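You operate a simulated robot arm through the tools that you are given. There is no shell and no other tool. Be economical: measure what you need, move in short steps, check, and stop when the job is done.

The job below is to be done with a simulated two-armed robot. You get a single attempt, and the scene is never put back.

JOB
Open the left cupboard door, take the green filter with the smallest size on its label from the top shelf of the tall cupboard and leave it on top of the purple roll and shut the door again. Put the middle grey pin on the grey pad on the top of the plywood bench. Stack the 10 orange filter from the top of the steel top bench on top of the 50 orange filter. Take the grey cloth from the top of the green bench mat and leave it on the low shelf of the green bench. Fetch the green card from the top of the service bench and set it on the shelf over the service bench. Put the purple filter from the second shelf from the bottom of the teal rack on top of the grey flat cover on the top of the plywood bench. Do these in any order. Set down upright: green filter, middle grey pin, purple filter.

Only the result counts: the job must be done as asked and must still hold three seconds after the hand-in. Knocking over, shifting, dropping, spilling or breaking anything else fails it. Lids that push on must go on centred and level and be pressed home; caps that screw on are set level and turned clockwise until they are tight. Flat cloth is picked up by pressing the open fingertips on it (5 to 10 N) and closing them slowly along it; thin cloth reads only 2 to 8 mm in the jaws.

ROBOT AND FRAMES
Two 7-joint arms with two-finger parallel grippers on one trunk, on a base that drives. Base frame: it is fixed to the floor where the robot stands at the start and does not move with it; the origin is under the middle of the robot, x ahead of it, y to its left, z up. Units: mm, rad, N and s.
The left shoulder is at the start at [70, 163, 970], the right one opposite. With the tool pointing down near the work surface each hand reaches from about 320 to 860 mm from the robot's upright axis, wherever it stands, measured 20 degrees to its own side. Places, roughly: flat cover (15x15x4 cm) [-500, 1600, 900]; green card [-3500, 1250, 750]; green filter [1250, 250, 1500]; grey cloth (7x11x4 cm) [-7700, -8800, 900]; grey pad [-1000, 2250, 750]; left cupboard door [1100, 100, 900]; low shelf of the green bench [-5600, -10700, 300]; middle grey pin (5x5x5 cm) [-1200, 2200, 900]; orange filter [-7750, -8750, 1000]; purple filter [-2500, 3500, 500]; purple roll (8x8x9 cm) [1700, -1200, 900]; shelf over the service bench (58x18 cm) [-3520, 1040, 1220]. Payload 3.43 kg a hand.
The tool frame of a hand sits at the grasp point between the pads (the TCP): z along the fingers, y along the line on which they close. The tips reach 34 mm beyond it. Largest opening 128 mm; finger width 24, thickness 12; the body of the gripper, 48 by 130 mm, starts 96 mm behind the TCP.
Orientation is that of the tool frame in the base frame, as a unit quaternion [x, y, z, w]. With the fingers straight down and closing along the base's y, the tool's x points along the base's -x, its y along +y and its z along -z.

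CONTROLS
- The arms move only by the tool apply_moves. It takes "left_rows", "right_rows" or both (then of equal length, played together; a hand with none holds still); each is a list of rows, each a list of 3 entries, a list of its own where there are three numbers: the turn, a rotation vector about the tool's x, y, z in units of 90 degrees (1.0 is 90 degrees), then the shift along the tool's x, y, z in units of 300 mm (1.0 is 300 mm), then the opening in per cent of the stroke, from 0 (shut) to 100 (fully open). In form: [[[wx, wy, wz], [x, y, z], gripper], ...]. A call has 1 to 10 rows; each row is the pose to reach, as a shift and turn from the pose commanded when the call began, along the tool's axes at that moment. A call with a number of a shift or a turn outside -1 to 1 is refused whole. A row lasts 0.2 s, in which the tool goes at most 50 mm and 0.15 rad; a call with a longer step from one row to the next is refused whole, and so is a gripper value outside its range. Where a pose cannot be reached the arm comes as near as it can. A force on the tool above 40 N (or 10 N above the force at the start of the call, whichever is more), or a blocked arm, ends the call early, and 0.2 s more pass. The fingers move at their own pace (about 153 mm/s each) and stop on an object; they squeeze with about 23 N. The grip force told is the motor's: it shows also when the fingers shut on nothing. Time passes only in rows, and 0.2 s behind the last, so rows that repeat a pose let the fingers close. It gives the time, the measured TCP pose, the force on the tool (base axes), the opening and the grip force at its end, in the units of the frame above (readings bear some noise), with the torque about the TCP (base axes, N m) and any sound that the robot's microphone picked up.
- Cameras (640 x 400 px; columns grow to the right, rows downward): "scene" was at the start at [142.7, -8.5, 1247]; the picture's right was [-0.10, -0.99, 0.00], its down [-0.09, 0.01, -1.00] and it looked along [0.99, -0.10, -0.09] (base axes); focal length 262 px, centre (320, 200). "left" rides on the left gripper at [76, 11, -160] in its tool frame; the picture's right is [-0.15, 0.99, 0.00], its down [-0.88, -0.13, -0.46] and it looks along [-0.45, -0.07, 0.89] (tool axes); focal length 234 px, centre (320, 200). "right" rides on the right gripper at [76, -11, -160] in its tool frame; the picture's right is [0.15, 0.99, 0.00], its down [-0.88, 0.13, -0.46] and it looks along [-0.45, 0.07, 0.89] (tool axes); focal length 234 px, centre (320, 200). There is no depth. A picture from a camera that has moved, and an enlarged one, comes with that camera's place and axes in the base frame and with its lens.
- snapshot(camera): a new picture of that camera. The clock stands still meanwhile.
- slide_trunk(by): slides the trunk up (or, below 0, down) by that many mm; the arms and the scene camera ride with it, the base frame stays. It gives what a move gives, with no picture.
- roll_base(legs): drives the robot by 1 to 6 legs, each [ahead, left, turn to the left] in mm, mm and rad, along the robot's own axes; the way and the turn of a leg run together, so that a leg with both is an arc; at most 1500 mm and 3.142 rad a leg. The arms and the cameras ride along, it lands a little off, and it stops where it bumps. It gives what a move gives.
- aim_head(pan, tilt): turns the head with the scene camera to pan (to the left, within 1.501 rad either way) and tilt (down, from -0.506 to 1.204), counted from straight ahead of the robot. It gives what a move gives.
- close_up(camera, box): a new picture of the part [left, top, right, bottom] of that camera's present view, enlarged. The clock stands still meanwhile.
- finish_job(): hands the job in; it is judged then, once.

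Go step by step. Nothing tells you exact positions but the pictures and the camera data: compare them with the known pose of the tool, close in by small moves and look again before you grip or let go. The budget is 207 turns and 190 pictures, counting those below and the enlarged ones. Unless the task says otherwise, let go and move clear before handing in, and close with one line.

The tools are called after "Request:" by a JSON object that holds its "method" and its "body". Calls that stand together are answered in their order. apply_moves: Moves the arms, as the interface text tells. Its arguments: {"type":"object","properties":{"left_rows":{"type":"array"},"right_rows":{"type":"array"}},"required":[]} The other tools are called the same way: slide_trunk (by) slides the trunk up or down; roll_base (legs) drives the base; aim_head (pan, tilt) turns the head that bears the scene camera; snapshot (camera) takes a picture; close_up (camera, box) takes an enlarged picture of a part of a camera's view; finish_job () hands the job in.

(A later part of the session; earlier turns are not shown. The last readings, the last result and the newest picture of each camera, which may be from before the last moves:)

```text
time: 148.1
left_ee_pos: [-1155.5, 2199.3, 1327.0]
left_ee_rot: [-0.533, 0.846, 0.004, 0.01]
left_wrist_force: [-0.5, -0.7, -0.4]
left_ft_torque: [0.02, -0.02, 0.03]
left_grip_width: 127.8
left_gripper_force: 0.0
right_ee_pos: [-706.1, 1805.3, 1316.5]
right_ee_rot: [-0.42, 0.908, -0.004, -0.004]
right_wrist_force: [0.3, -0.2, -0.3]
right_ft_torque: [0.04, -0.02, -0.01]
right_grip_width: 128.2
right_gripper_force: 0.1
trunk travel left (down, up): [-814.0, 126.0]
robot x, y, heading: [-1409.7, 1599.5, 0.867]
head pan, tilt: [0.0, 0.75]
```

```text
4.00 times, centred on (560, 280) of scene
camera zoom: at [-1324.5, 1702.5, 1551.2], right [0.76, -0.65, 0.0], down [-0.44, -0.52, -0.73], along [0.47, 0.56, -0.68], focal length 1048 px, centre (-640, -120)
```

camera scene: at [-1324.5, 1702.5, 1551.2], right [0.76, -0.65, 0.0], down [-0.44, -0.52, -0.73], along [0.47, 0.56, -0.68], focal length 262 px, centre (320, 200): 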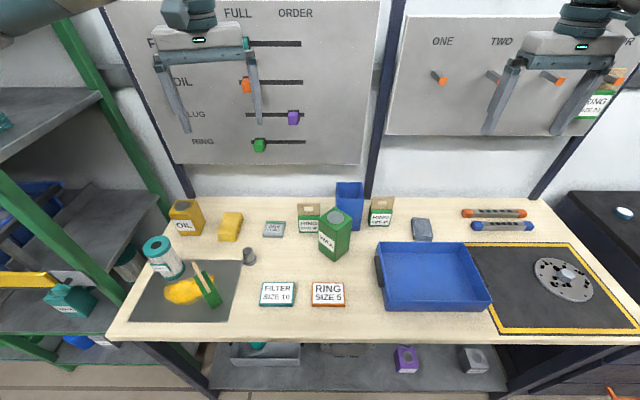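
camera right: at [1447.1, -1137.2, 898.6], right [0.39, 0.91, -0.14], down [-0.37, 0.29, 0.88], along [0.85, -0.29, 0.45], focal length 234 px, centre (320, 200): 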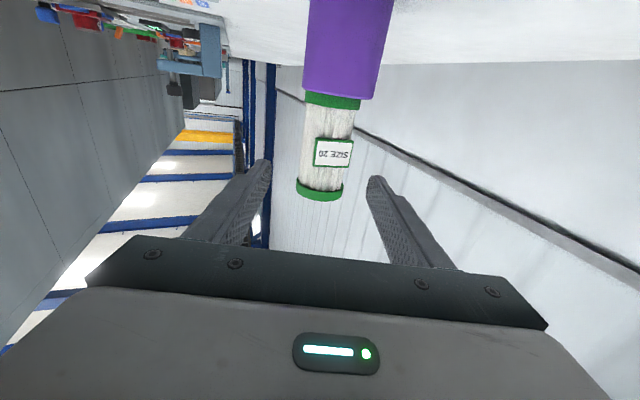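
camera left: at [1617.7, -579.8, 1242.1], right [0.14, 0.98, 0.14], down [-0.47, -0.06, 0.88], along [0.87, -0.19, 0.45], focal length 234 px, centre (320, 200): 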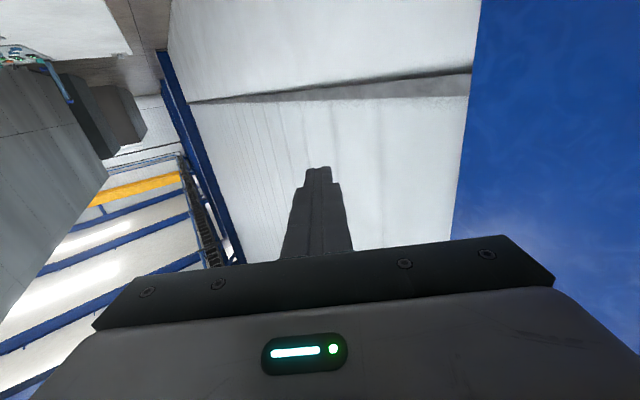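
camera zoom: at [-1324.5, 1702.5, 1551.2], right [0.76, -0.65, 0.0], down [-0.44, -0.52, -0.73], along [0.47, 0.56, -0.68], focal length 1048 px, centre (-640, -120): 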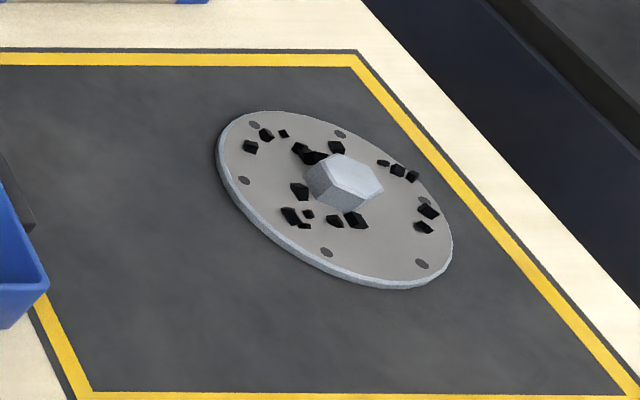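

The flanged grey pin and the "DRY" pad are clear, and the disc with the hub is the flat cover. I'll lower the trunk for bench work and look with the left wrist camera.

Request:
{"method": "slide_trunk", "body": {"by": -300}}

Request:
{"method": "snapshot", "body": {"camera": "left"}}

Request:
{"method": "snapshot", "body": {"camera": "scene"}}

```text
time: 151.1
left_ee_pos: [-1156.7, 2200.3, 1026.1]
left_ee_rot: [-0.533, 0.846, 0.005, 0.011]
left_wrist_force: [-0.6, -0.4, 0.4]
left_ft_torque: [-0.04, 0.03, -0.02]
left_grip_width: 128.3
left_gripper_force: 0.1
right_ee_pos: [-705.7, 1806.1, 1016.9]
right_ee_rot: [-0.42, 0.907, -0.004, -0.004]
right_wrist_force: [0.1, 0.2, 1.0]
right_ft_torque: [-0.06, 0.04, 0.01]
right_grip_width: 127.8
right_gripper_force: 0.1
trunk travel left (down, up): [-514.0, 426.0]
robot x, y, heading: [-1413.6, 1601.7, 0.871]
head pan, tilt: [0.0, 0.75]
```

```text
106 pictures are left
camera left: at [-1202.6, 2132.7, 1185.1], right [-0.83, 0.56, 0.0], down [0.49, 0.73, 0.48], along [0.27, 0.39, -0.88], focal length 234 px, centre (320, 200)
```

left: 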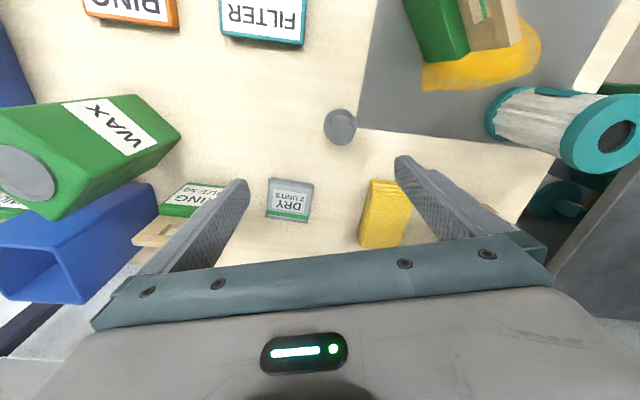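

```text
105 pictures are left
camera scene: at [-1324.9, 1702.9, 1251.2], right [0.76, -0.65, 0.0], down [-0.44, -0.52, -0.73], along [0.47, 0.56, -0.68], focal length 262 px, centre (320, 200)
```

scene: 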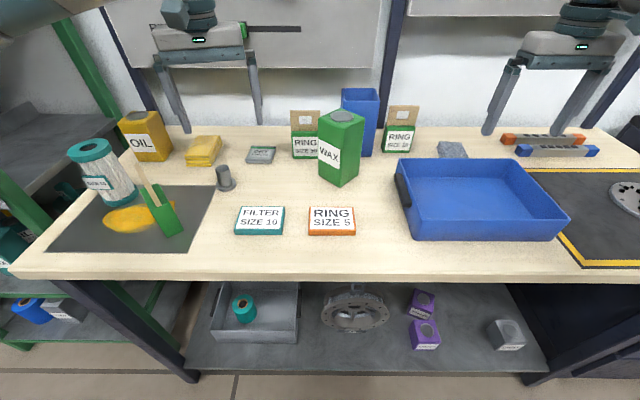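

From two heights, the bench top is about z=852, the pin is at (-1190,2200) and the pad's top centre is at (-1066,2250,868). I'll move the left hand above the pin.

Request:
{"method": "apply_moves", "body": {"left_rows": [[[0, 0, 0], [0.027, 0.048, 0.0], 70], [[0, 0, 0], [0.053, 0.096, 0.1], 50], [[0, 0, 0], [0.053, 0.096, 0.2], 50], [[0, 0, 0], [0.053, 0.096, 0.287], 50], [[0, 0, 0], [0.053, 0.096, 0.287], 50]]}}

Request:
{"method": "snapshot", "body": {"camera": "left"}}

Request:
{"method": "close_up", "body": {"camera": "scene", "box": [150, 110, 310, 210]}}

```text
time: 152.3
left_ee_pos: [-1189.0, 2198.6, 939.2]
left_ee_rot: [-0.532, 0.846, 0.005, 0.011]
left_wrist_force: [-0.3, -0.1, 0.0]
left_ft_torque: [-0.04, 0.01, 0.02]
left_grip_width: 64.1
left_gripper_force: 0.1
right_ee_pos: [-705.8, 1806.8, 1017.3]
right_ee_rot: [-0.419, 0.908, -0.003, -0.003]
right_wrist_force: [0.1, 0.3, 0.7]
right_ft_torque: [0.04, -0.01, 0.0]
right_grip_width: 128.1
right_gripper_force: 0.0
trunk travel left (down, up): [-514.0, 426.0]
robot x, y, heading: [-1411.9, 1601.1, 0.869]
head pan, tilt: [0.0, 0.75]
```

```text
104 pictures are left
camera left: at [-1234.7, 2132.7, 1098.0], right [-0.83, 0.56, 0.0], down [0.49, 0.73, 0.48], along [0.27, 0.39, -0.88], focal length 234 px, centre (320, 200)
```

left: 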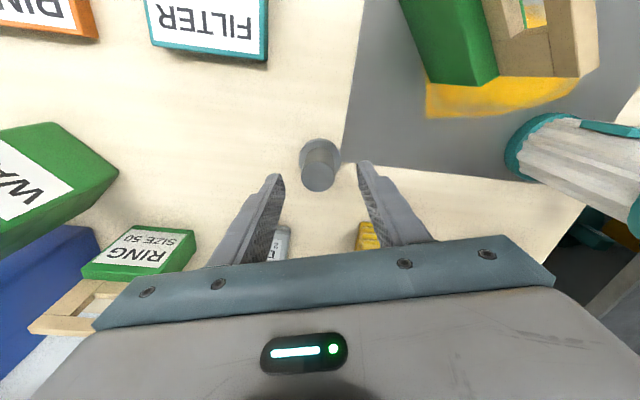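

```text
4.00 times, centred on (230, 160) of scene
camera zoom: at [-1324.9, 1703.0, 1251.2], right [0.76, -0.65, 0.0], down [-0.44, -0.52, -0.73], along [0.47, 0.56, -0.68], focal length 1048 px, centre (680, 360)
```

zoom: 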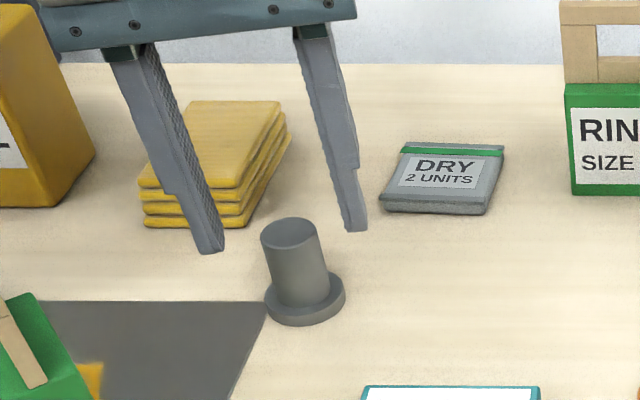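

The pin is centred between the fingers. I'll lower 37 mm, grip the shaft and lift.

Request:
{"method": "apply_moves", "body": {"left_rows": [[[0, 0, 0], [-0.012, 0, 0.06], 50], [[0, 0, 0], [-0.012, 0, 0.12], 50], [[0, 0, 0], [-0.012, 0, 0.12], 40], [[0, 0, 0], [-0.012, 0, 0.12], 28], [[0, 0, 0], [-0.012, 0, 0.12], 15], [[0, 0, 0], [-0.012, 0, 0.12], 15]]}}

Request:
{"method": "close_up", "body": {"camera": "scene", "box": [150, 110, 310, 210]}}

```text
time: 153.7
left_ee_pos: [-1184.4, 2202.8, 903.7]
left_ee_rot: [-0.533, 0.846, 0.004, 0.01]
left_wrist_force: [4.9, -5.1, -0.6]
left_ft_torque: [-0.14, -0.18, 0.06]
left_grip_width: 28.6
left_gripper_force: 22.7
right_ee_pos: [-704.0, 1806.1, 1015.8]
right_ee_rot: [-0.419, 0.908, -0.003, -0.004]
right_wrist_force: [0.2, -0.6, 0.1]
right_ft_torque: [0.01, 0.0, 0.0]
right_grip_width: 128.0
right_gripper_force: 0.0
trunk travel left (down, up): [-514.0, 426.0]
robot x, y, heading: [-1411.3, 1598.4, 0.871]
head pan, tilt: [0.0, 0.75]
```

```text
4.00 times, centred on (230, 160) of scene
camera zoom: at [-1324.2, 1702.2, 1251.2], right [0.76, -0.65, 0.0], down [-0.44, -0.52, -0.73], along [0.47, 0.56, -0.68], focal length 1048 px, centre (680, 360)
```

zoom: 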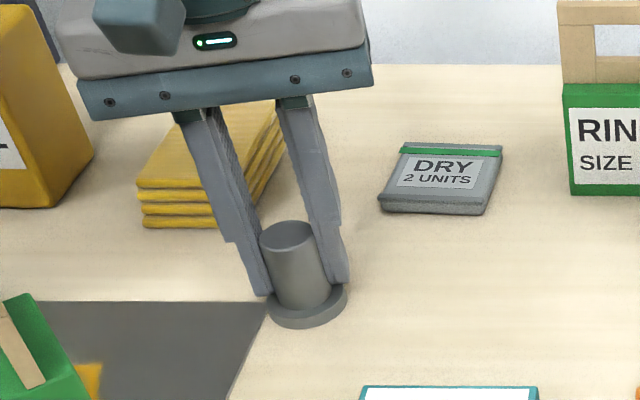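

Gripped at 28.6 mm. I'll lift, carry it over the pad and stop about 12 mm above it to check.

Request:
{"method": "apply_moves", "body": {"left_rows": [[[0, 0, 0], [0, 0, -0.13], 15], [[0, 0, 0], [0, 0, -0.22], 15], [[0, 0, 0], [-0.1, -0.09, -0.22], 15], [[0, 0, 0], [-0.2, -0.19, -0.22], 15], [[0, 0, 0], [-0.31, -0.29, -0.22], 15], [[0, 0, 0], [-0.31, -0.29, -0.15], 15], [[0, 0, 0], [-0.31, -0.29, -0.1], 15], [[0, 0, 0], [-0.31, -0.29, -0.1], 15]]}}

Request:
{"method": "close_up", "body": {"camera": "scene", "box": [180, 90, 340, 190]}}

Request:
{"method": "snapshot", "body": {"camera": "left"}}

```text
time: 155.5
left_ee_pos: [-1141.9, 2242.6, 940.8]
left_ee_rot: [-0.533, 0.846, 0.004, 0.012]
left_wrist_force: [-0.5, 0.4, -1.6]
left_ft_torque: [0.03, -0.03, 0.0]
left_grip_width: 28.2
left_gripper_force: 23.0
left hand out of reach, approached as far as the arm can: row 4, 5, 6, 7, 8
right_ee_pos: [-705.8, 1805.9, 1016.1]
right_ee_rot: [-0.419, 0.908, -0.004, -0.004]
right_wrist_force: [0.3, -0.3, 0.1]
right_ft_torque: [0.0, -0.03, 0.02]
right_grip_width: 127.9
right_gripper_force: 0.0
trunk travel left (down, up): [-514.0, 426.0]
robot x, y, heading: [-1414.5, 1599.2, 0.87]
head pan, tilt: [0.0, 0.75]
```

```text
4.00 times, centred on (260, 140) of scene
camera zoom: at [-1324.6, 1703.3, 1251.1], right [0.76, -0.65, 0.0], down [-0.44, -0.52, -0.73], along [0.47, 0.56, -0.68], focal length 1048 px, centre (560, 440)
```

zoom: 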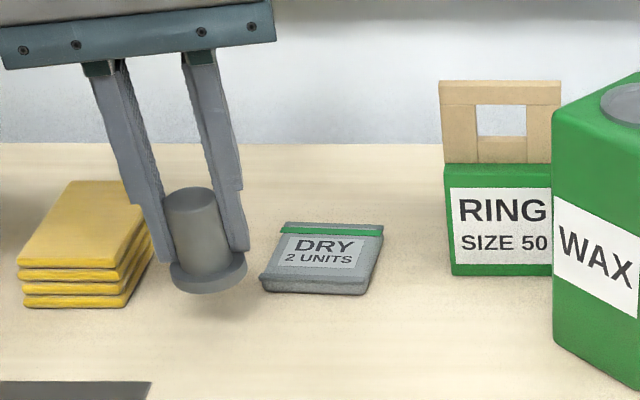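

```text
100 pictures are left
camera left: at [-1189.2, 2176.6, 1098.7], right [-0.83, 0.56, 0.0], down [0.49, 0.73, 0.48], along [0.27, 0.39, -0.88], focal length 234 px, centre (320, 200)
```

left: 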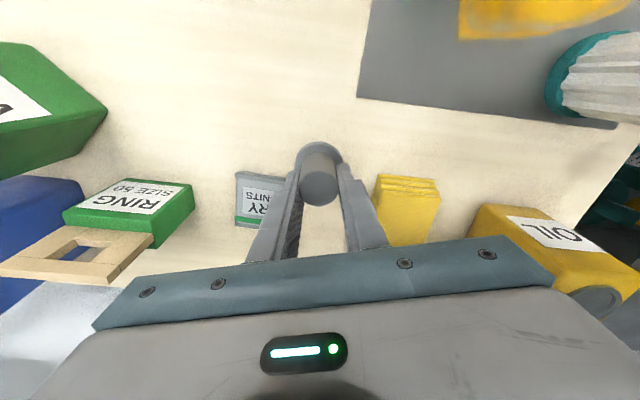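

The arm is at its limit here, so I'll make the remaining shift with the base.

Request:
{"method": "roll_base", "body": {"legs": [[52, -54, 0]]}}

Request:
{"method": "close_up", "body": {"camera": "scene", "box": [180, 90, 340, 190]}}

Request:
{"method": "snapshot", "body": {"camera": "left"}}

```text
time: 156.6
left_ee_pos: [-1070.1, 2247.8, 940.8]
left_ee_rot: [-0.534, 0.846, 0.004, 0.012]
left_wrist_force: [0.8, 0.0, -1.6]
left_ft_torque: [-0.02, 0.05, -0.03]
left_grip_width: 28.3
left_gripper_force: 22.7
right_ee_pos: [-631.2, 1813.0, 1016.4]
right_ee_rot: [-0.42, 0.907, -0.004, -0.004]
right_wrist_force: [0.1, 0.0, 0.0]
right_ft_torque: [-0.04, 0.05, 0.01]
right_grip_width: 127.9
right_gripper_force: 0.1
trunk travel left (down, up): [-514.0, 426.0]
robot x, y, heading: [-1337.7, 1605.6, 0.864]
head pan, tilt: [0.0, 0.75]
```

```text
4.00 times, centred on (260, 140) of scene
camera zoom: at [-1249.9, 1708.8, 1251.0], right [0.76, -0.65, 0.0], down [-0.44, -0.52, -0.73], along [0.47, 0.56, -0.68], focal length 1048 px, centre (560, 440)
```

zoom: 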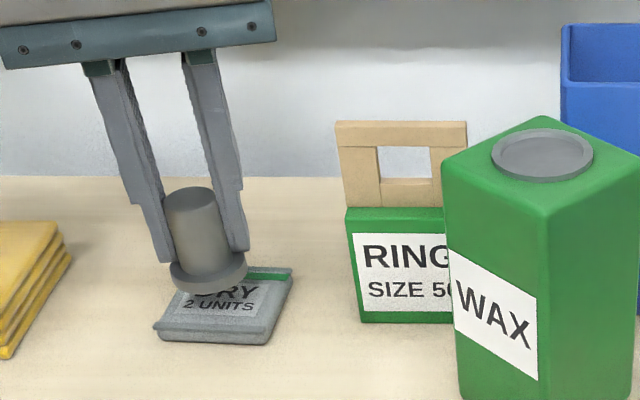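

```text
98 pictures are left
camera left: at [-1115.5, 2182.2, 1098.6], right [-0.83, 0.56, 0.0], down [0.49, 0.73, 0.48], along [0.27, 0.4, -0.88], focal length 234 px, centre (320, 200)
```

left: 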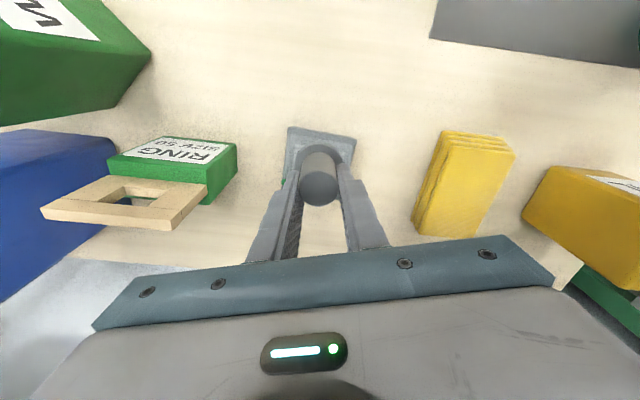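

The pin is centred over the pad to within 4 mm. I'll lower with the trunk, which keeps the arm configuration unchanged.

Request:
{"method": "slide_trunk", "body": {"by": -20}}

Request:
{"method": "close_up", "body": {"camera": "scene", "box": [200, 110, 296, 170]}}

```text
time: 157.2
left_ee_pos: [-1071.2, 2247.7, 921.4]
left_ee_rot: [-0.533, 0.846, 0.004, 0.011]
left_wrist_force: [-0.5, -0.2, -1.7]
left_ft_torque: [0.04, -0.01, 0.02]
left_grip_width: 28.1
left_gripper_force: 22.9
right_ee_pos: [-632.2, 1813.4, 996.6]
right_ee_rot: [-0.419, 0.908, -0.004, -0.003]
right_wrist_force: [-0.1, -0.1, 0.3]
right_ft_torque: [-0.02, -0.01, -0.01]
right_grip_width: 127.8
right_gripper_force: 0.1
trunk travel left (down, up): [-494.0, 446.0]
robot x, y, heading: [-1338.2, 1602.5, 0.869]
head pan, tilt: [0.0, 0.75]
```

```text
6.67 times, centred on (248, 140) of scene
camera zoom: at [-1251.3, 1708.2, 1231.2], right [0.76, -0.65, 0.0], down [-0.44, -0.52, -0.73], along [0.47, 0.56, -0.68], focal length 1746 px, centre (800, 600)
```

zoom: 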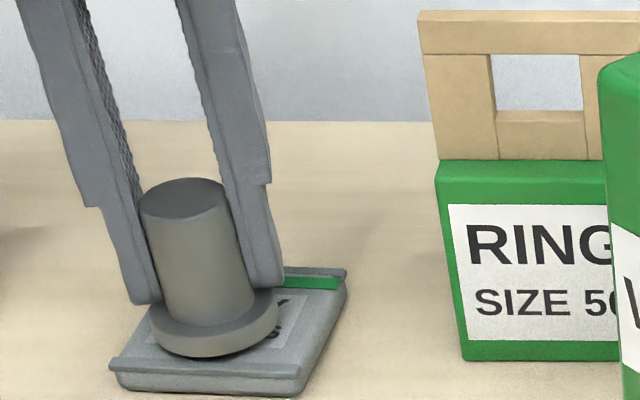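

Nearly down. I'll go a few more millimetres.

Request:
{"method": "slide_trunk", "body": {"by": -5}}

Request:
{"method": "close_up", "body": {"camera": "scene", "box": [200, 110, 296, 170]}}

```text
time: 157.8
left_ee_pos: [-1070.3, 2247.5, 916.7]
left_ee_rot: [-0.533, 0.846, 0.004, 0.013]
left_wrist_force: [-0.3, -0.4, 1.5]
left_ft_torque: [0.03, 0.02, 0.01]
left_grip_width: 28.1
left_gripper_force: 23.1
right_ee_pos: [-631.7, 1812.6, 991.7]
right_ee_rot: [-0.42, 0.907, -0.003, -0.003]
right_wrist_force: [0.1, 0.8, 0.4]
right_ft_torque: [-0.02, 0.0, 0.02]
right_grip_width: 128.1
right_gripper_force: 0.1
trunk travel left (down, up): [-489.0, 451.0]
robot x, y, heading: [-1337.9, 1606.2, 0.87]
head pan, tilt: [0.0, 0.75]
```

```text
6.67 times, centred on (248, 140) of scene
camera zoom: at [-1251.4, 1708.3, 1226.2], right [0.76, -0.65, 0.0], down [-0.44, -0.52, -0.73], along [0.47, 0.56, -0.68], focal length 1746 px, centre (800, 600)
```

zoom: 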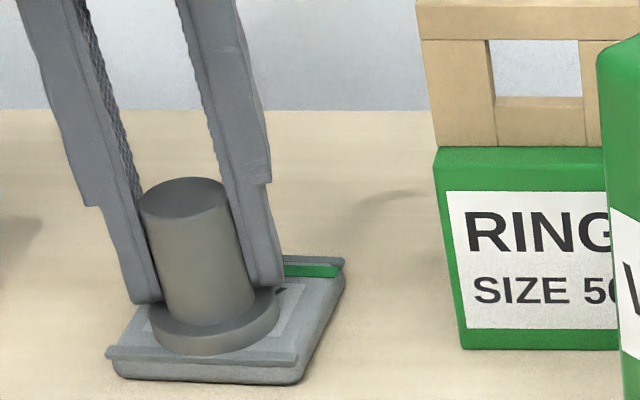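

It's touching lightly. I'll open the fingers and rise straight up.

Request:
{"method": "apply_moves", "body": {"left_rows": [[[0, 0, 0], [0, 0, 0], 30], [[0, 0, 0], [0, 0, 0], 45], [[0, 0, 0], [0, 0, 0], 45]]}}

Request:
{"method": "slide_trunk", "body": {"by": 200}}

Request:
{"method": "close_up", "body": {"camera": "scene", "box": [180, 130, 340, 230]}}

```text
time: 158.6
left_ee_pos: [-1070.5, 2248.4, 916.8]
left_ee_rot: [-0.533, 0.846, 0.004, 0.011]
left_wrist_force: [-0.3, -1.0, 0.4]
left_ft_torque: [-0.02, -0.02, -0.01]
left_grip_width: 57.6
left_gripper_force: 0.2
right_ee_pos: [-632.8, 1813.9, 992.3]
right_ee_rot: [-0.42, 0.907, -0.004, -0.005]
right_wrist_force: [0.0, 0.3, 0.5]
right_ft_torque: [0.0, 0.01, 0.01]
right_grip_width: 127.8
right_gripper_force: 0.1
trunk travel left (down, up): [-489.0, 451.0]
robot x, y, heading: [-1338.2, 1600.2, 0.866]
head pan, tilt: [0.0, 0.75]
```

```text
time: 160.7
left_ee_pos: [-1069.6, 2248.7, 1115.6]
left_ee_rot: [-0.533, 0.846, 0.005, 0.012]
left_wrist_force: [0.0, -0.2, -0.2]
left_ft_torque: [-0.01, -0.03, -0.01]
left_grip_width: 57.8
left_gripper_force: 0.1
right_ee_pos: [-630.9, 1813.2, 1191.7]
right_ee_rot: [-0.421, 0.907, -0.004, -0.004]
right_wrist_force: [-0.1, -0.1, 0.6]
right_ft_torque: [-0.03, 0.02, 0.03]
right_grip_width: 127.9
right_gripper_force: 0.1
trunk travel left (down, up): [-689.0, 251.0]
robot x, y, heading: [-1334.9, 1608.8, 0.871]
head pan, tilt: [0.0, 0.75]
```

```text
4.00 times, centred on (260, 180) of scene
camera zoom: at [-1250.9, 1708.6, 1426.1], right [0.76, -0.65, 0.0], down [-0.44, -0.52, -0.73], along [0.47, 0.56, -0.68], focal length 1048 px, centre (560, 280)
```

zoom: 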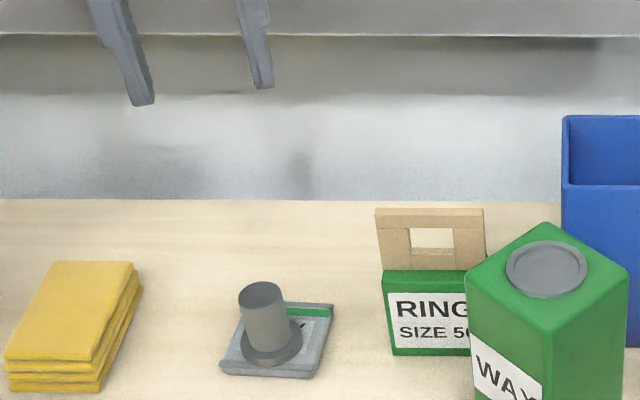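

The pin stands upright on the pad. Next is the purple filter on the teal rack, so I'll back off, slide left along the aisle and look.

Request:
{"method": "roll_base", "body": {"legs": [[-500, 0, 0], [0, 1000, 0], [0, 850, 0]]}}

Request:
{"method": "aim_head", "body": {"pan": 0.0, "tilt": 0.55}}

Request:
{"method": "snapshot", "body": {"camera": "scene"}}

```text
time: 172.5
left_ee_pos: [-2816.8, 3048.5, 1116.3]
left_ee_rot: [-0.538, 0.843, 0.004, 0.011]
left_wrist_force: [-0.4, 0.5, -0.2]
left_ft_torque: [-0.02, -0.01, 0.0]
left_grip_width: 57.8
left_gripper_force: 0.1
right_ee_pos: [-2375.8, 2619.2, 1190.9]
right_ee_rot: [-0.425, 0.905, -0.003, -0.004]
right_wrist_force: [-0.4, 0.1, 0.2]
right_ft_torque: [-0.02, 0.04, 0.01]
right_grip_width: 128.0
right_gripper_force: 0.0
trunk travel left (down, up): [-689.0, 251.0]
robot x, y, heading: [-3081.4, 2405.2, 0.879]
head pan, tilt: [0.0, 0.75]
```

```text
time: 173.3
left_ee_pos: [-2817.3, 3049.6, 1117.0]
left_ee_rot: [-0.537, 0.844, 0.005, 0.011]
left_wrist_force: [-0.5, 0.6, 0.3]
left_ft_torque: [-0.03, 0.02, 0.0]
left_grip_width: 58.0
left_gripper_force: 0.0
right_ee_pos: [-2375.9, 2617.5, 1191.4]
right_ee_rot: [-0.424, 0.906, -0.004, -0.004]
right_wrist_force: [-0.4, 0.1, -0.5]
right_ft_torque: [0.03, 0.02, 0.05]
right_grip_width: 127.9
right_gripper_force: 0.0
trunk travel left (down, up): [-689.0, 251.0]
robot x, y, heading: [-3079.6, 2402.9, 0.879]
head pan, tilt: [0.0, 0.55]
```

```text
94 pictures are left
camera scene: at [-2988.9, 2513.5, 1443.5], right [0.77, -0.64, 0.0], down [-0.33, -0.4, -0.85], along [0.54, 0.66, -0.52], focal length 262 px, centre (320, 200)
```

scene: 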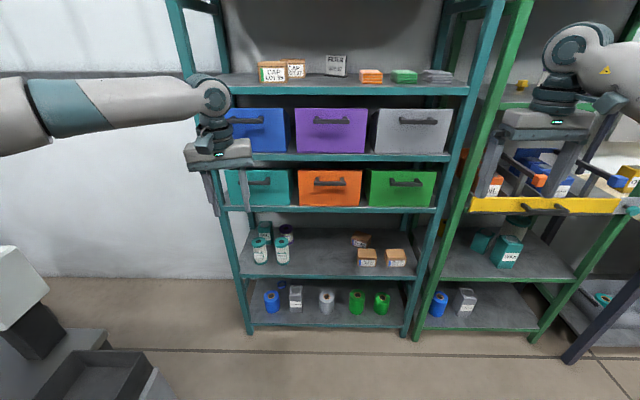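

The teal rack is ahead. I'll zoom in on its second shelf from the bottom.

Request:
{"method": "close_up", "body": {"camera": "scene", "box": [230, 205, 422, 325]}}

```text
3.33 times, centred on (326, 265) of scene
camera zoom: at [-2988.9, 2513.5, 1443.5], right [0.77, -0.64, 0.0], down [-0.33, -0.4, -0.85], along [0.54, 0.66, -0.52], focal length 873 px, centre (300, -17)
```

zoom: 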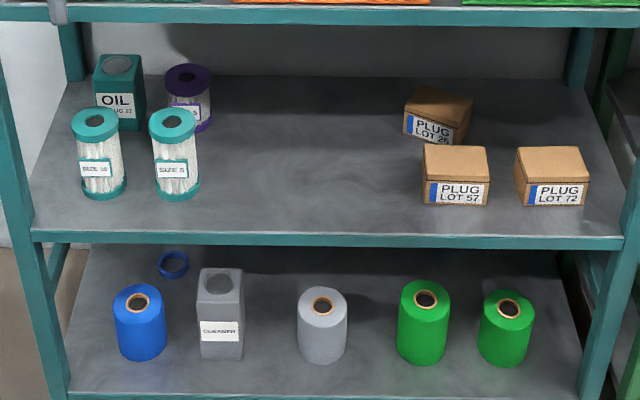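

The purple filter is at about (-2464,3417) on the z≈549 shelf, directly behind a teal SIZE 5 filter. I'll approach from the right at about 58° yaw with the tool pitched about 27° down, so first I'll turn the base and pitch the right hand.

Request:
{"method": "roll_base", "body": {"legs": [[0, 0, 1.011]]}}

Request:
{"method": "apply_moves", "body": {"right_rows": [[[0, -0.09, 0], [0, 0, 0], 80], [[0, -0.18, 0], [0, 0, 0], 75], [[0, -0.27, 0], [0, 0, 0], 75], [[0, -0.36, 0], [0, 0, 0], 75], [[0, -0.45, 0], [0, 0, 0], 75], [[0, -0.54, 0], [0, 0, 0], 75], [[0, -0.63, 0], [0, 0, 0], 75], [[0, -0.7, 0], [0, 0, 0], 75], [[0, -0.7, 0], [0, 0, 0], 75]]}}

Request:
{"method": "aim_head", "body": {"pan": -0.2, "tilt": 0.4}}

Request:
{"method": "snapshot", "body": {"camera": "scene"}}

```text
time: 176.3
left_ee_pos: [-3495.3, 2961.2, 1116.7]
left_ee_rot: [0.882, -0.471, -0.01, -0.009]
left_wrist_force: [0.3, -0.5, -0.4]
left_ft_torque: [-0.02, -0.02, 0.01]
left_grip_width: 57.5
left_gripper_force: 0.1
right_ee_pos: [-2897.5, 3116.8, 1190.9]
right_ee_rot: [0.815, -0.58, 0.005, 0.001]
right_wrist_force: [-0.1, -0.2, 0.2]
right_ft_torque: [-0.02, -0.01, -0.05]
right_grip_width: 127.9
right_gripper_force: 0.0
trunk travel left (down, up): [-689.0, 251.0]
robot x, y, heading: [-3079.2, 2403.0, 1.906]
head pan, tilt: [0.0, 0.55]
```

```text
time: 178.3
left_ee_pos: [-3496.3, 2961.4, 1116.1]
left_ee_rot: [0.882, -0.471, -0.01, -0.007]
left_wrist_force: [0.3, 0.1, -0.8]
left_ft_torque: [0.01, -0.02, -0.01]
left_grip_width: 57.4
left_gripper_force: 0.2
right_ee_pos: [-2898.2, 3118.3, 1190.9]
right_ee_rot: [0.697, -0.496, -0.421, -0.303]
right_wrist_force: [-0.6, -0.6, -1.1]
right_ft_torque: [-0.04, -0.01, 0.01]
right_grip_width: 96.0
right_gripper_force: 0.1
trunk travel left (down, up): [-689.0, 251.0]
robot x, y, heading: [-3077.9, 2404.9, 1.906]
head pan, tilt: [0.0, 0.55]
```

```text
time: 179.0
left_ee_pos: [-3495.5, 2960.7, 1115.8]
left_ee_rot: [0.882, -0.471, -0.01, -0.008]
left_wrist_force: [0.5, 0.7, -0.8]
left_ft_torque: [0.01, -0.01, 0.0]
left_grip_width: 57.7
left_gripper_force: 0.1
right_ee_pos: [-2897.7, 3118.0, 1190.8]
right_ee_rot: [0.697, -0.496, -0.421, -0.302]
right_wrist_force: [-0.3, 0.5, 0.1]
right_ft_torque: [0.03, 0.02, -0.03]
right_grip_width: 95.8
right_gripper_force: 0.0
trunk travel left (down, up): [-689.0, 251.0]
robot x, y, heading: [-3078.3, 2404.2, 1.905]
head pan, tilt: [-0.201, 0.4]
```

```text
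92 pictures are left
camera scene: at [-3107.1, 2544.8, 1457.2], right [0.99, 0.13, 0.0], down [0.05, -0.39, -0.92], along [-0.12, 0.91, -0.39], focal length 262 px, centre (320, 200)
```

scene: 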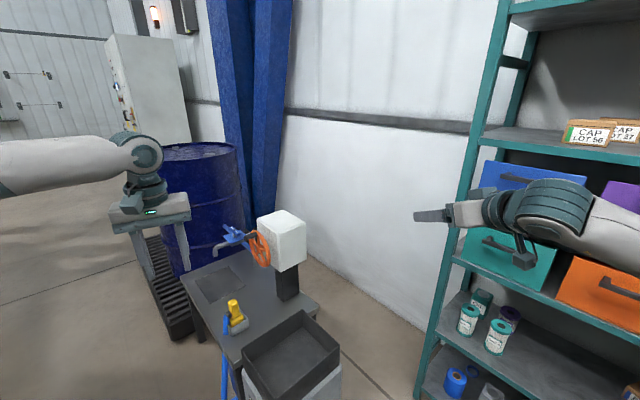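

A valve stand is on the left but well clear. I'll move to a point about 300 mm short of the purple filter and lower the trunk.

Request:
{"method": "roll_base", "body": {"legs": [[-159, -507, 0]]}}

Request:
{"method": "slide_trunk", "body": {"by": -540}}

Request:
{"method": "aim_head", "body": {"pan": -0.1, "tilt": 0.35}}

Request:
{"method": "snapshot", "body": {"camera": "scene"}}

Request:
{"method": "snapshot", "body": {"camera": "right"}}

```text
time: 181.6
left_ee_pos: [-3077.7, 2958.6, 1116.4]
left_ee_rot: [0.884, -0.467, -0.003, -0.018]
left_wrist_force: [0.3, 0.0, -0.4]
left_ft_torque: [-0.02, 0.02, -0.01]
left_grip_width: 57.7
left_gripper_force: 0.1
right_ee_pos: [-2498.6, 3110.4, 1191.3]
right_ee_rot: [0.713, -0.481, -0.416, -0.294]
right_wrist_force: [-5.2, -2.0, -4.6]
right_ft_torque: [0.04, 0.13, -0.1]
right_grip_width: 92.2
right_gripper_force: 0.0
trunk travel left (down, up): [-689.0, 251.0]
robot x, y, heading: [-2639.5, 2416.5, 1.916]
head pan, tilt: [-0.201, 0.4]
stopped in leg 1: the force on the tool passed its limit at 56 N (the readings are from after the stop); the commanded pose is now the measured one
```

```text
refused: -540 is not a number from -400 to 400
```

```text
time: 182.3
left_ee_pos: [-3077.5, 2959.2, 1113.6]
left_ee_rot: [0.883, -0.468, -0.001, -0.018]
left_wrist_force: [-0.3, 0.0, 0.4]
left_ft_torque: [0.01, 0.03, 0.0]
left_grip_width: 57.6
left_gripper_force: 0.1
right_ee_pos: [-2497.8, 3112.0, 1190.8]
right_ee_rot: [0.713, -0.482, -0.415, -0.295]
right_wrist_force: [-6.3, -6.1, -1.8]
right_ft_torque: [0.18, -0.06, -0.39]
right_grip_width: 91.0
right_gripper_force: 0.1
trunk travel left (down, up): [-689.0, 251.0]
robot x, y, heading: [-2636.0, 2416.3, 1.913]
head pan, tilt: [-0.099, 0.351]
```

```text
91 pictures are left
camera scene: at [-2703.5, 2539.5, 1462.5], right [0.97, 0.24, 0.02], down [0.1, -0.32, -0.94], along [-0.22, 0.92, -0.34], focal length 262 px, centre (320, 200)
```

scene: 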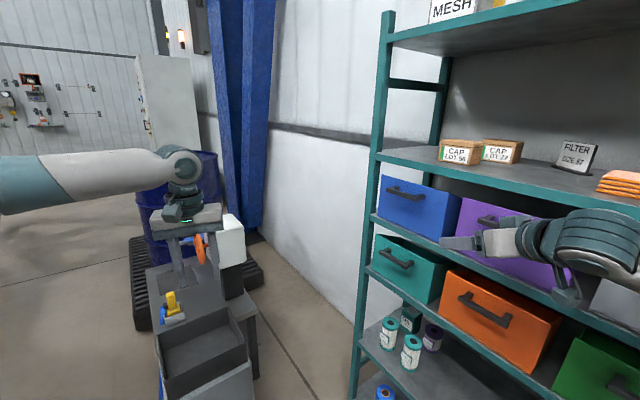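

```text
90 pictures are left
camera right: at [-2423.2, 2950.9, 1200.8], right [-0.89, -0.42, -0.15], down [-0.15, -0.03, 0.99], along [-0.42, 0.91, -0.03], focal length 234 px, centre (320, 200)
```

right: 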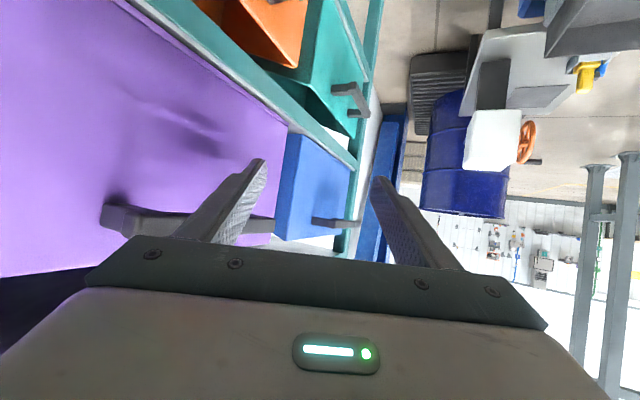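

The right hand touched the purple bin's handle. I'll back away from the rack, then lower the trunk in two steps before coming in.

Request:
{"method": "roll_base", "body": {"legs": [[-102, 172, 0]]}}

Request:
{"method": "slide_trunk", "body": {"by": -300}}

Request:
{"method": "slide_trunk", "body": {"by": -240}}

Request:
{"method": "snapshot", "body": {"camera": "scene"}}

```text
time: 183.0
left_ee_pos: [-3079.0, 2956.3, 1114.0]
left_ee_rot: [0.885, -0.466, -0.004, -0.017]
left_wrist_force: [0.1, -0.2, 0.1]
left_ft_torque: [0.02, 0.01, 0.03]
left_grip_width: 57.5
left_gripper_force: 0.1
right_ee_pos: [-2499.1, 3111.2, 1190.1]
right_ee_rot: [0.713, -0.481, -0.418, -0.293]
right_wrist_force: [-0.3, -0.5, -1.5]
right_ft_torque: [0.0, 0.15, -0.04]
right_grip_width: 95.6
right_gripper_force: 0.0
trunk travel left (down, up): [-689.0, 251.0]
robot x, y, heading: [-2641.7, 2414.0, 1.914]
head pan, tilt: [-0.099, 0.351]
stopped in leg 1: the robot was blocked; the commanded pose is now the measured one
```

```text
time: 184.7
left_ee_pos: [-3080.0, 2956.2, 944.7]
left_ee_rot: [0.885, -0.466, -0.005, -0.018]
left_wrist_force: [0.7, -0.3, 0.2]
left_ft_torque: [0.0, 0.01, -0.03]
left_grip_width: 57.5
left_gripper_force: 0.0
right_ee_pos: [-2498.2, 3111.9, 1034.1]
right_ee_rot: [0.707, -0.474, -0.43, -0.303]
right_wrist_force: [-1.3, 1.3, 6.4]
right_ft_torque: [0.26, -0.2, -0.02]
right_grip_width: 95.9
right_gripper_force: 0.1
trunk travel left (down, up): [-520.0, 420.0]
robot x, y, heading: [-2642.5, 2413.2, 1.916]
head pan, tilt: [-0.099, 0.351]
stopped: the force on the tool passed its limit at 58 N (the readings are from after the stop); the commanded pose is now the measured one
```

```text
time: 185.2
left_ee_pos: [-3080.7, 2954.5, 933.7]
left_ee_rot: [0.885, -0.465, -0.005, -0.017]
left_wrist_force: [0.3, 0.0, 0.0]
left_ft_torque: [-0.01, -0.03, -0.01]
left_grip_width: 57.8
left_gripper_force: 0.1
right_ee_pos: [-2500.4, 3111.6, 1033.2]
right_ee_rot: [0.703, -0.468, -0.437, -0.309]
right_wrist_force: [1.6, 0.1, 5.8]
right_ft_torque: [0.26, -0.25, -0.15]
right_grip_width: 96.6
right_gripper_force: 0.6
trunk travel left (down, up): [-509.0, 431.0]
robot x, y, heading: [-2646.0, 2408.5, 1.917]
head pan, tilt: [-0.099, 0.351]
stopped: the force on the tool passed its limit at 52 N (the readings are from after the stop); the commanded pose is now the measured one
```

```text
89 pictures are left
camera scene: at [-2701.7, 2536.9, 1281.9], right [0.97, 0.24, 0.02], down [0.1, -0.32, -0.94], along [-0.22, 0.91, -0.34], focal length 262 px, centre (320, 200)
```

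scene: 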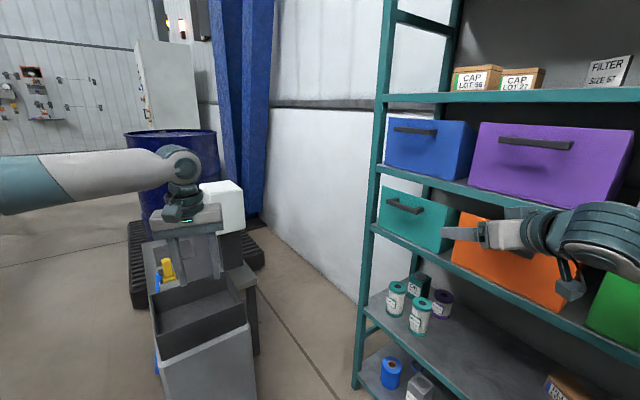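

I shouldn't chain moves like this. The hand seems hooked on something, so I'll look at it with the wrist camera.

Request:
{"method": "snapshot", "body": {"camera": "right"}}

Request:
{"method": "close_up", "body": {"camera": "scene", "box": [420, 100, 640, 320]}}

```text
88 pictures are left
camera right: at [-2424.0, 2951.0, 1032.9], right [-0.89, -0.42, -0.16], down [-0.13, -0.09, 0.99], along [-0.43, 0.9, 0.03], focal length 234 px, centre (320, 200)
```

right: 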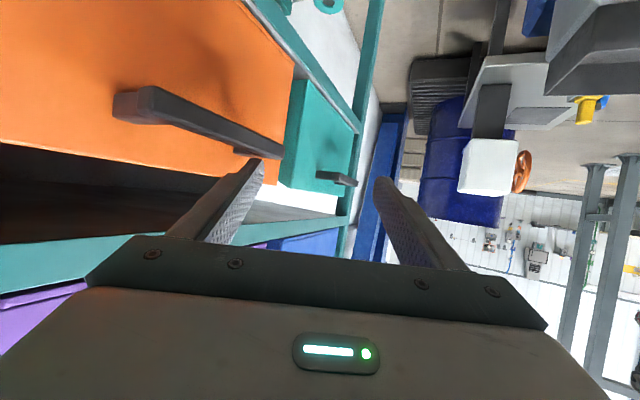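

```text
1.82 times, centred on (530, 210) of scene
camera zoom: at [-2701.7, 2536.9, 1281.9], right [0.97, 0.24, 0.02], down [0.1, -0.32, -0.94], along [-0.22, 0.91, -0.34], focal length 476 px, centre (-62, 182)
```

zoom: 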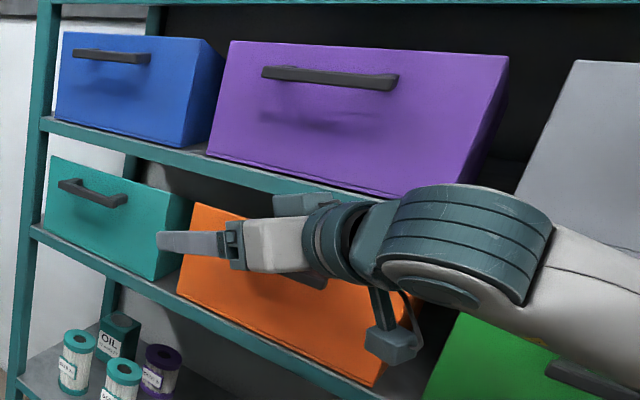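

The right finger may have been caught behind the bin handle, but it's now in front of the orange bin. I'll try easing the base away from the rack a little.

Request:
{"method": "roll_base", "body": {"legs": [[-60, 60, 0]]}}

```text
time: 186.0
left_ee_pos: [-3077.2, 2945.1, 935.5]
left_ee_rot: [0.885, -0.465, -0.009, -0.01]
left_wrist_force: [0.7, -0.1, 0.8]
left_ft_torque: [-0.01, 0.01, 0.04]
left_grip_width: 57.6
left_gripper_force: 0.0
right_ee_pos: [-2498.7, 3100.9, 1032.3]
right_ee_rot: [0.698, -0.465, -0.45, -0.306]
right_wrist_force: [0.5, -0.3, 5.0]
right_ft_torque: [0.23, -0.25, -0.1]
right_grip_width: 96.5
right_gripper_force: 0.2
trunk travel left (down, up): [-509.0, 431.0]
robot x, y, heading: [-2651.0, 2391.7, 1.918]
head pan, tilt: [-0.099, 0.351]
stopped in leg 1: the force on the tool passed its limit at 47 N (the readings are from after the stop); the commanded pose is now the measured one
```

The fingertip is likely tucked behind the orange bin's handle. I'll raise slightly to unload it, then slide straight backward along the finger direction.

Request:
{"method": "slide_trunk", "body": {"by": 25}}

Request:
{"method": "roll_base", "body": {"legs": [[-60, 0, 0]]}}

Request:
{"method": "snapshot", "body": {"camera": "right"}}

```text
time: 186.8
left_ee_pos: [-3077.8, 2945.7, 960.2]
left_ee_rot: [0.885, -0.465, -0.008, -0.01]
left_wrist_force: [-0.5, 0.4, -0.2]
left_ft_torque: [-0.01, 0.03, 0.01]
left_grip_width: 57.6
left_gripper_force: 0.0
right_ee_pos: [-2499.1, 3102.6, 1057.3]
right_ee_rot: [0.7, -0.465, -0.449, -0.304]
right_wrist_force: [0.0, -0.5, -0.7]
right_ft_torque: [0.01, 0.02, 0.02]
right_grip_width: 96.0
right_gripper_force: 0.1
trunk travel left (down, up): [-534.0, 406.0]
robot x, y, heading: [-2652.3, 2394.2, 1.914]
head pan, tilt: [-0.099, 0.351]
```

```text
time: 187.7
left_ee_pos: [-3054.1, 2890.7, 960.8]
left_ee_rot: [0.885, -0.465, -0.01, -0.009]
left_wrist_force: [0.4, 0.0, 0.9]
left_ft_torque: [0.06, 0.04, 0.0]
left_grip_width: 57.8
left_gripper_force: 0.1
right_ee_pos: [-2476.3, 3047.7, 1055.6]
right_ee_rot: [0.699, -0.466, -0.449, -0.303]
right_wrist_force: [0.4, 0.1, 0.4]
right_ft_torque: [-0.02, 0.01, 0.01]
right_grip_width: 95.9
right_gripper_force: 0.0
trunk travel left (down, up): [-534.0, 406.0]
robot x, y, heading: [-2630.4, 2338.2, 1.918]
head pan, tilt: [-0.099, 0.351]
```

```text
86 pictures are left
camera right: at [-2398.1, 2887.9, 1052.0], right [-0.89, -0.43, -0.14], down [-0.1, -0.1, 0.99], along [-0.44, 0.9, 0.04], focal length 234 px, centre (320, 200)
```

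right: 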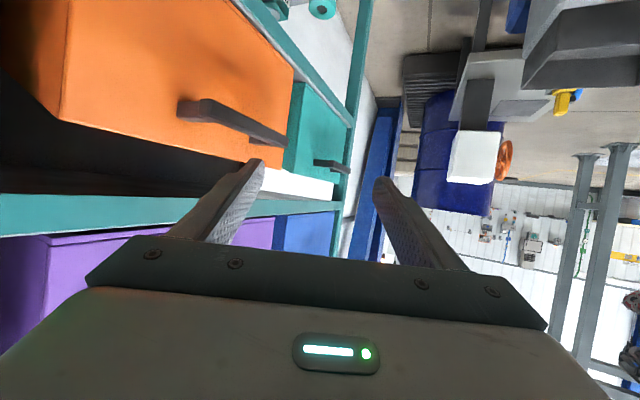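

Free now. I'll move away from the rack, then lower the trunk.

Request:
{"method": "roll_base", "body": {"legs": [[-80, 140, 0]]}}

Request:
{"method": "slide_trunk", "body": {"by": -370}}

Request:
{"method": "aim_head", "body": {"pan": -0.6, "tilt": 0.25}}

Request:
{"method": "snapshot", "body": {"camera": "scene"}}

```text
time: 189.1
left_ee_pos: [-3158.2, 2768.7, 960.6]
left_ee_rot: [0.885, -0.465, -0.009, -0.009]
left_wrist_force: [-0.9, 0.1, 0.3]
left_ft_torque: [0.0, -0.03, 0.03]
left_grip_width: 58.0
left_gripper_force: 0.0
right_ee_pos: [-2581.6, 2926.5, 1056.3]
right_ee_rot: [0.699, -0.466, -0.45, -0.303]
right_wrist_force: [0.3, -0.2, -0.1]
right_ft_torque: [0.0, 0.0, -0.01]
right_grip_width: 95.8
right_gripper_force: 0.1
trunk travel left (down, up): [-534.0, 406.0]
robot x, y, heading: [-2733.6, 2214.4, 1.922]
head pan, tilt: [-0.099, 0.351]
```

```text
time: 192.7
left_ee_pos: [-3158.8, 2769.0, 591.0]
left_ee_rot: [0.885, -0.465, -0.01, -0.008]
left_wrist_force: [-0.7, 0.6, -0.3]
left_ft_torque: [-0.02, -0.03, -0.03]
left_grip_width: 57.9
left_gripper_force: 0.1
right_ee_pos: [-2580.2, 2925.9, 685.2]
right_ee_rot: [0.7, -0.465, -0.45, -0.302]
right_wrist_force: [0.1, 0.1, -0.2]
right_ft_torque: [0.0, 0.03, 0.0]
right_grip_width: 95.9
right_gripper_force: 0.1
trunk travel left (down, up): [-164.0, 776.0]
robot x, y, heading: [-2738.0, 2219.7, 1.919]
head pan, tilt: [-0.099, 0.351]
```

```text
time: 193.7
left_ee_pos: [-3158.2, 2768.2, 589.8]
left_ee_rot: [0.885, -0.465, -0.01, -0.009]
left_wrist_force: [-0.3, 0.0, 0.3]
left_ft_torque: [-0.02, -0.01, -0.02]
left_grip_width: 57.8
left_gripper_force: 0.0
right_ee_pos: [-2581.4, 2926.6, 685.3]
right_ee_rot: [0.7, -0.465, -0.45, -0.302]
right_wrist_force: [-0.5, 0.3, 0.1]
right_ft_torque: [-0.01, -0.02, 0.0]
right_grip_width: 96.2
right_gripper_force: 0.1
trunk travel left (down, up): [-164.0, 776.0]
robot x, y, heading: [-2735.9, 2215.9, 1.918]
head pan, tilt: [-0.6, 0.25]
```

```text
85 pictures are left
camera scene: at [-2727.1, 2355.2, 945.9], right [0.97, -0.25, 0.0], down [-0.06, -0.24, -0.97], along [0.24, 0.94, -0.25], focal length 262 px, centre (320, 200)
```

scene: 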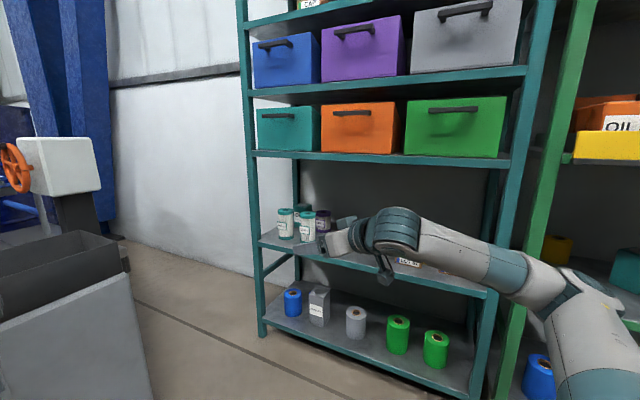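

The bins look in order. I'll zoom in on the filters to measure the purple one from here.

Request:
{"method": "close_up", "body": {"camera": "scene", "box": [260, 190, 388, 270]}}

Request:
{"method": "snapshot", "body": {"camera": "right"}}

```text
5.00 times, centred on (324, 230) of scene
camera zoom: at [-2727.1, 2355.2, 945.9], right [0.97, -0.25, 0.0], down [-0.06, -0.24, -0.97], along [0.24, 0.94, -0.25], focal length 1310 px, centre (300, 50)
```

zoom: 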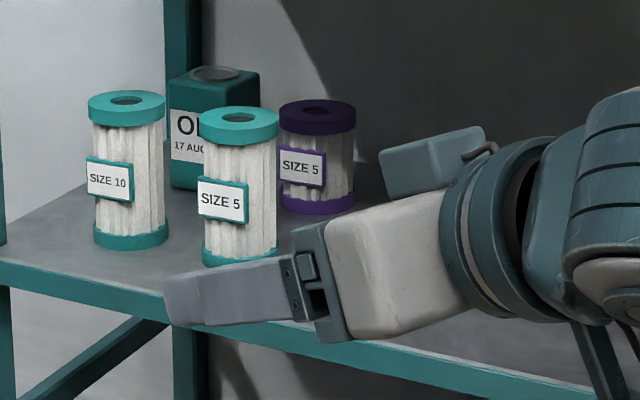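

```text
83 pictures are left
camera right: at [-2502.3, 2767.2, 681.4], right [-0.89, -0.43, -0.14], down [-0.1, -0.1, 0.99], along [-0.44, 0.9, 0.04], focal length 234 px, centre (320, 200)
```

right: 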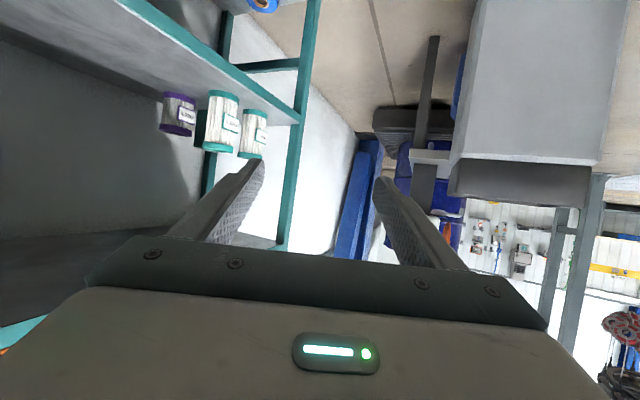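

The second view puts the purple filter at about (-2430,3468) with the shelf at z≈500. The robot should face the rack squarely, with the right tool yawed about 55° left and pitched down. I'll try that arm shape here in free space, moving the left hand out of the way first.

Request:
{"method": "apply_moves", "body": {"left_rows": [[[0, 0, 0], [0, 0.07, -0.12], 45], [[0, 0, 0], [0, 0.14, -0.24], 45], [[0, 0, 0], [0, 0.21, -0.36], 45], [[0, 0, 0], [0, 0.28, -0.48], 45], [[0, 0, 0], [0, 0.35, -0.6], 45], [[0, 0, 0], [0, 0.42, -0.72], 45], [[0, 0, 0], [0, 0.5, -0.8], 45], [[0, 0, 0], [0, 0.5, -0.8], 45], [[0, 0, 0], [0, 0.5, -0.8], 45], [[0, 0, 0], [0, 0.5, -0.8], 45]], "right_rows": [[[-0.03, 0, -0.014], [0, 0.08, 0], 75], [[-0.06, 0, -0.028], [0, 0.16, 0], 75], [[-0.09, 0, -0.042], [0, 0.24, 0], 75], [[-0.12, 0, -0.055], [0, 0.32, 0], 75], [[-0.15, 0, -0.068], [0, 0.4, 0], 75], [[-0.18, 0, -0.081], [-0.01, 0.48, 0.02], 75], [[-0.21, 0, -0.094], [-0.02, 0.56, 0.05], 75], [[-0.24, 0, -0.107], [-0.03, 0.64, 0.07], 75], [[-0.267, 0, -0.12], [-0.04, 0.72, 0.09], 75], [[-0.267, 0, -0.12], [-0.04, 0.8, 0.09], 75]]}}

```text
time: 195.8
left_ee_pos: [-3279.1, 2674.7, 829.2]
left_ee_rot: [0.885, -0.466, -0.009, -0.009]
left_wrist_force: [0.0, 0.1, 0.3]
left_ft_torque: [0.0, -0.02, 0.01]
left_grip_width: 57.5
left_gripper_force: 0.1
right_ee_pos: [-2815.0, 2862.2, 681.6]
right_ee_rot: [0.788, -0.295, -0.506, -0.191]
right_wrist_force: [0.2, 0.5, 0.2]
right_ft_torque: [-0.02, -0.04, -0.03]
right_grip_width: 96.0
right_gripper_force: 0.1
trunk travel left (down, up): [-164.0, 776.0]
robot x, y, heading: [-2736.6, 2217.5, 1.916]
head pan, tilt: [-0.6, 0.25]
```

Reachable so far. I'll continue to the full yaw.

Request:
{"method": "apply_moves", "body": {"right_rows": [[[-0.033, 0, -0.015], [-0.026, 0.08, 0.057], 75], [[-0.066, 0, -0.03], [-0.052, 0.163, 0.115], 75], [[-0.098, 0, -0.044], [-0.077, 0.245, 0.172], 75], [[-0.131, 0, -0.059], [-0.103, 0.327, 0.23], 75], [[-0.164, 0, -0.074], [-0.129, 0.408, 0.287], 75], [[-0.197, 0, -0.089], [-0.155, 0.49, 0.344], 75], [[-0.229, 0, -0.103], [-0.18, 0.571, 0.402], 75], [[-0.262, 0, -0.118], [-0.206, 0.653, 0.459], 75], [[-0.262, 0, -0.118], [-0.206, 0.653, 0.459], 75]]}}

Request:
{"method": "snapshot", "body": {"camera": "scene"}}

```text
time: 197.8
left_ee_pos: [-3278.6, 2674.4, 829.0]
left_ee_rot: [0.885, -0.465, -0.009, -0.009]
left_wrist_force: [-0.1, 0.9, 0.1]
left_ft_torque: [-0.01, 0.03, -0.02]
left_grip_width: 57.7
left_gripper_force: 0.0
right_ee_pos: [-3053.8, 2812.4, 682.2]
right_ee_rot: [0.833, -0.111, -0.536, -0.072]
right_wrist_force: [0.1, -0.1, 0.2]
right_ft_torque: [0.0, 0.02, -0.02]
right_grip_width: 96.1
right_gripper_force: 0.1
trunk travel left (down, up): [-164.0, 776.0]
robot x, y, heading: [-2731.7, 2217.3, 1.921]
head pan, tilt: [-0.6, 0.25]
```

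```text
82 pictures are left
camera scene: at [-2727.1, 2355.1, 946.0], right [0.97, -0.25, 0.0], down [-0.06, -0.24, -0.97], along [0.24, 0.94, -0.25], focal length 262 px, centre (320, 200)
```

scene: 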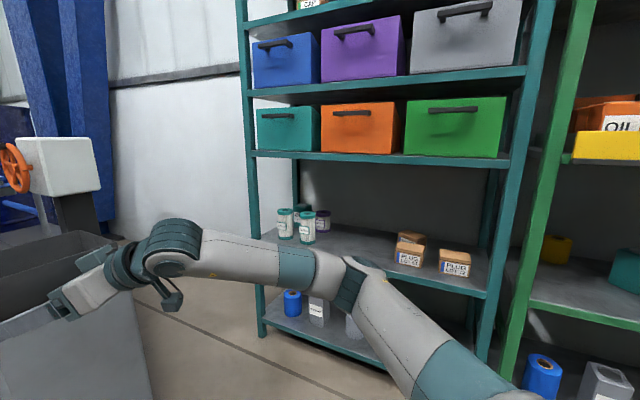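

That arm shape works. I'll turn to face the rack and move to a point 300 mm back along the tool's heading, then check.

Request:
{"method": "slide_trunk", "body": {"by": -40}}

Request:
{"method": "roll_base", "body": {"legs": [[0, 0, -1.023]]}}

```text
time: 198.7
left_ee_pos: [-3279.5, 2675.1, 788.6]
left_ee_rot: [0.886, -0.464, -0.01, -0.009]
left_wrist_force: [0.8, 1.4, 0.4]
left_ft_torque: [-0.01, 0.06, 0.01]
left_grip_width: 57.6
left_gripper_force: 0.0
right_ee_pos: [-3053.9, 2812.0, 642.3]
right_ee_rot: [0.833, -0.112, -0.536, -0.073]
right_wrist_force: [0.6, -0.3, 0.1]
right_ft_torque: [0.0, -0.02, 0.01]
right_grip_width: 95.7
right_gripper_force: 0.2
trunk travel left (down, up): [-124.0, 816.0]
robot x, y, heading: [-2735.8, 2219.1, 1.919]
head pan, tilt: [-0.6, 0.25]
```

```text
time: 201.6
left_ee_pos: [-2644.0, 2923.1, 789.4]
left_ee_rot: [-0.555, 0.832, 0.004, 0.012]
left_wrist_force: [0.7, 0.2, -0.1]
left_ft_torque: [-0.05, 0.0, 0.03]
left_grip_width: 57.6
left_gripper_force: 0.1
right_ee_pos: [-2406.1, 2808.5, 642.9]
right_ee_rot: [0.68, -0.496, -0.436, -0.319]
right_wrist_force: [-0.4, 0.0, -0.4]
right_ft_torque: [0.0, -0.01, -0.02]
right_grip_width: 96.1
right_gripper_force: 0.1
trunk travel left (down, up): [-124.0, 816.0]
robot x, y, heading: [-2732.6, 2217.2, 0.919]
head pan, tilt: [-0.6, 0.25]
```

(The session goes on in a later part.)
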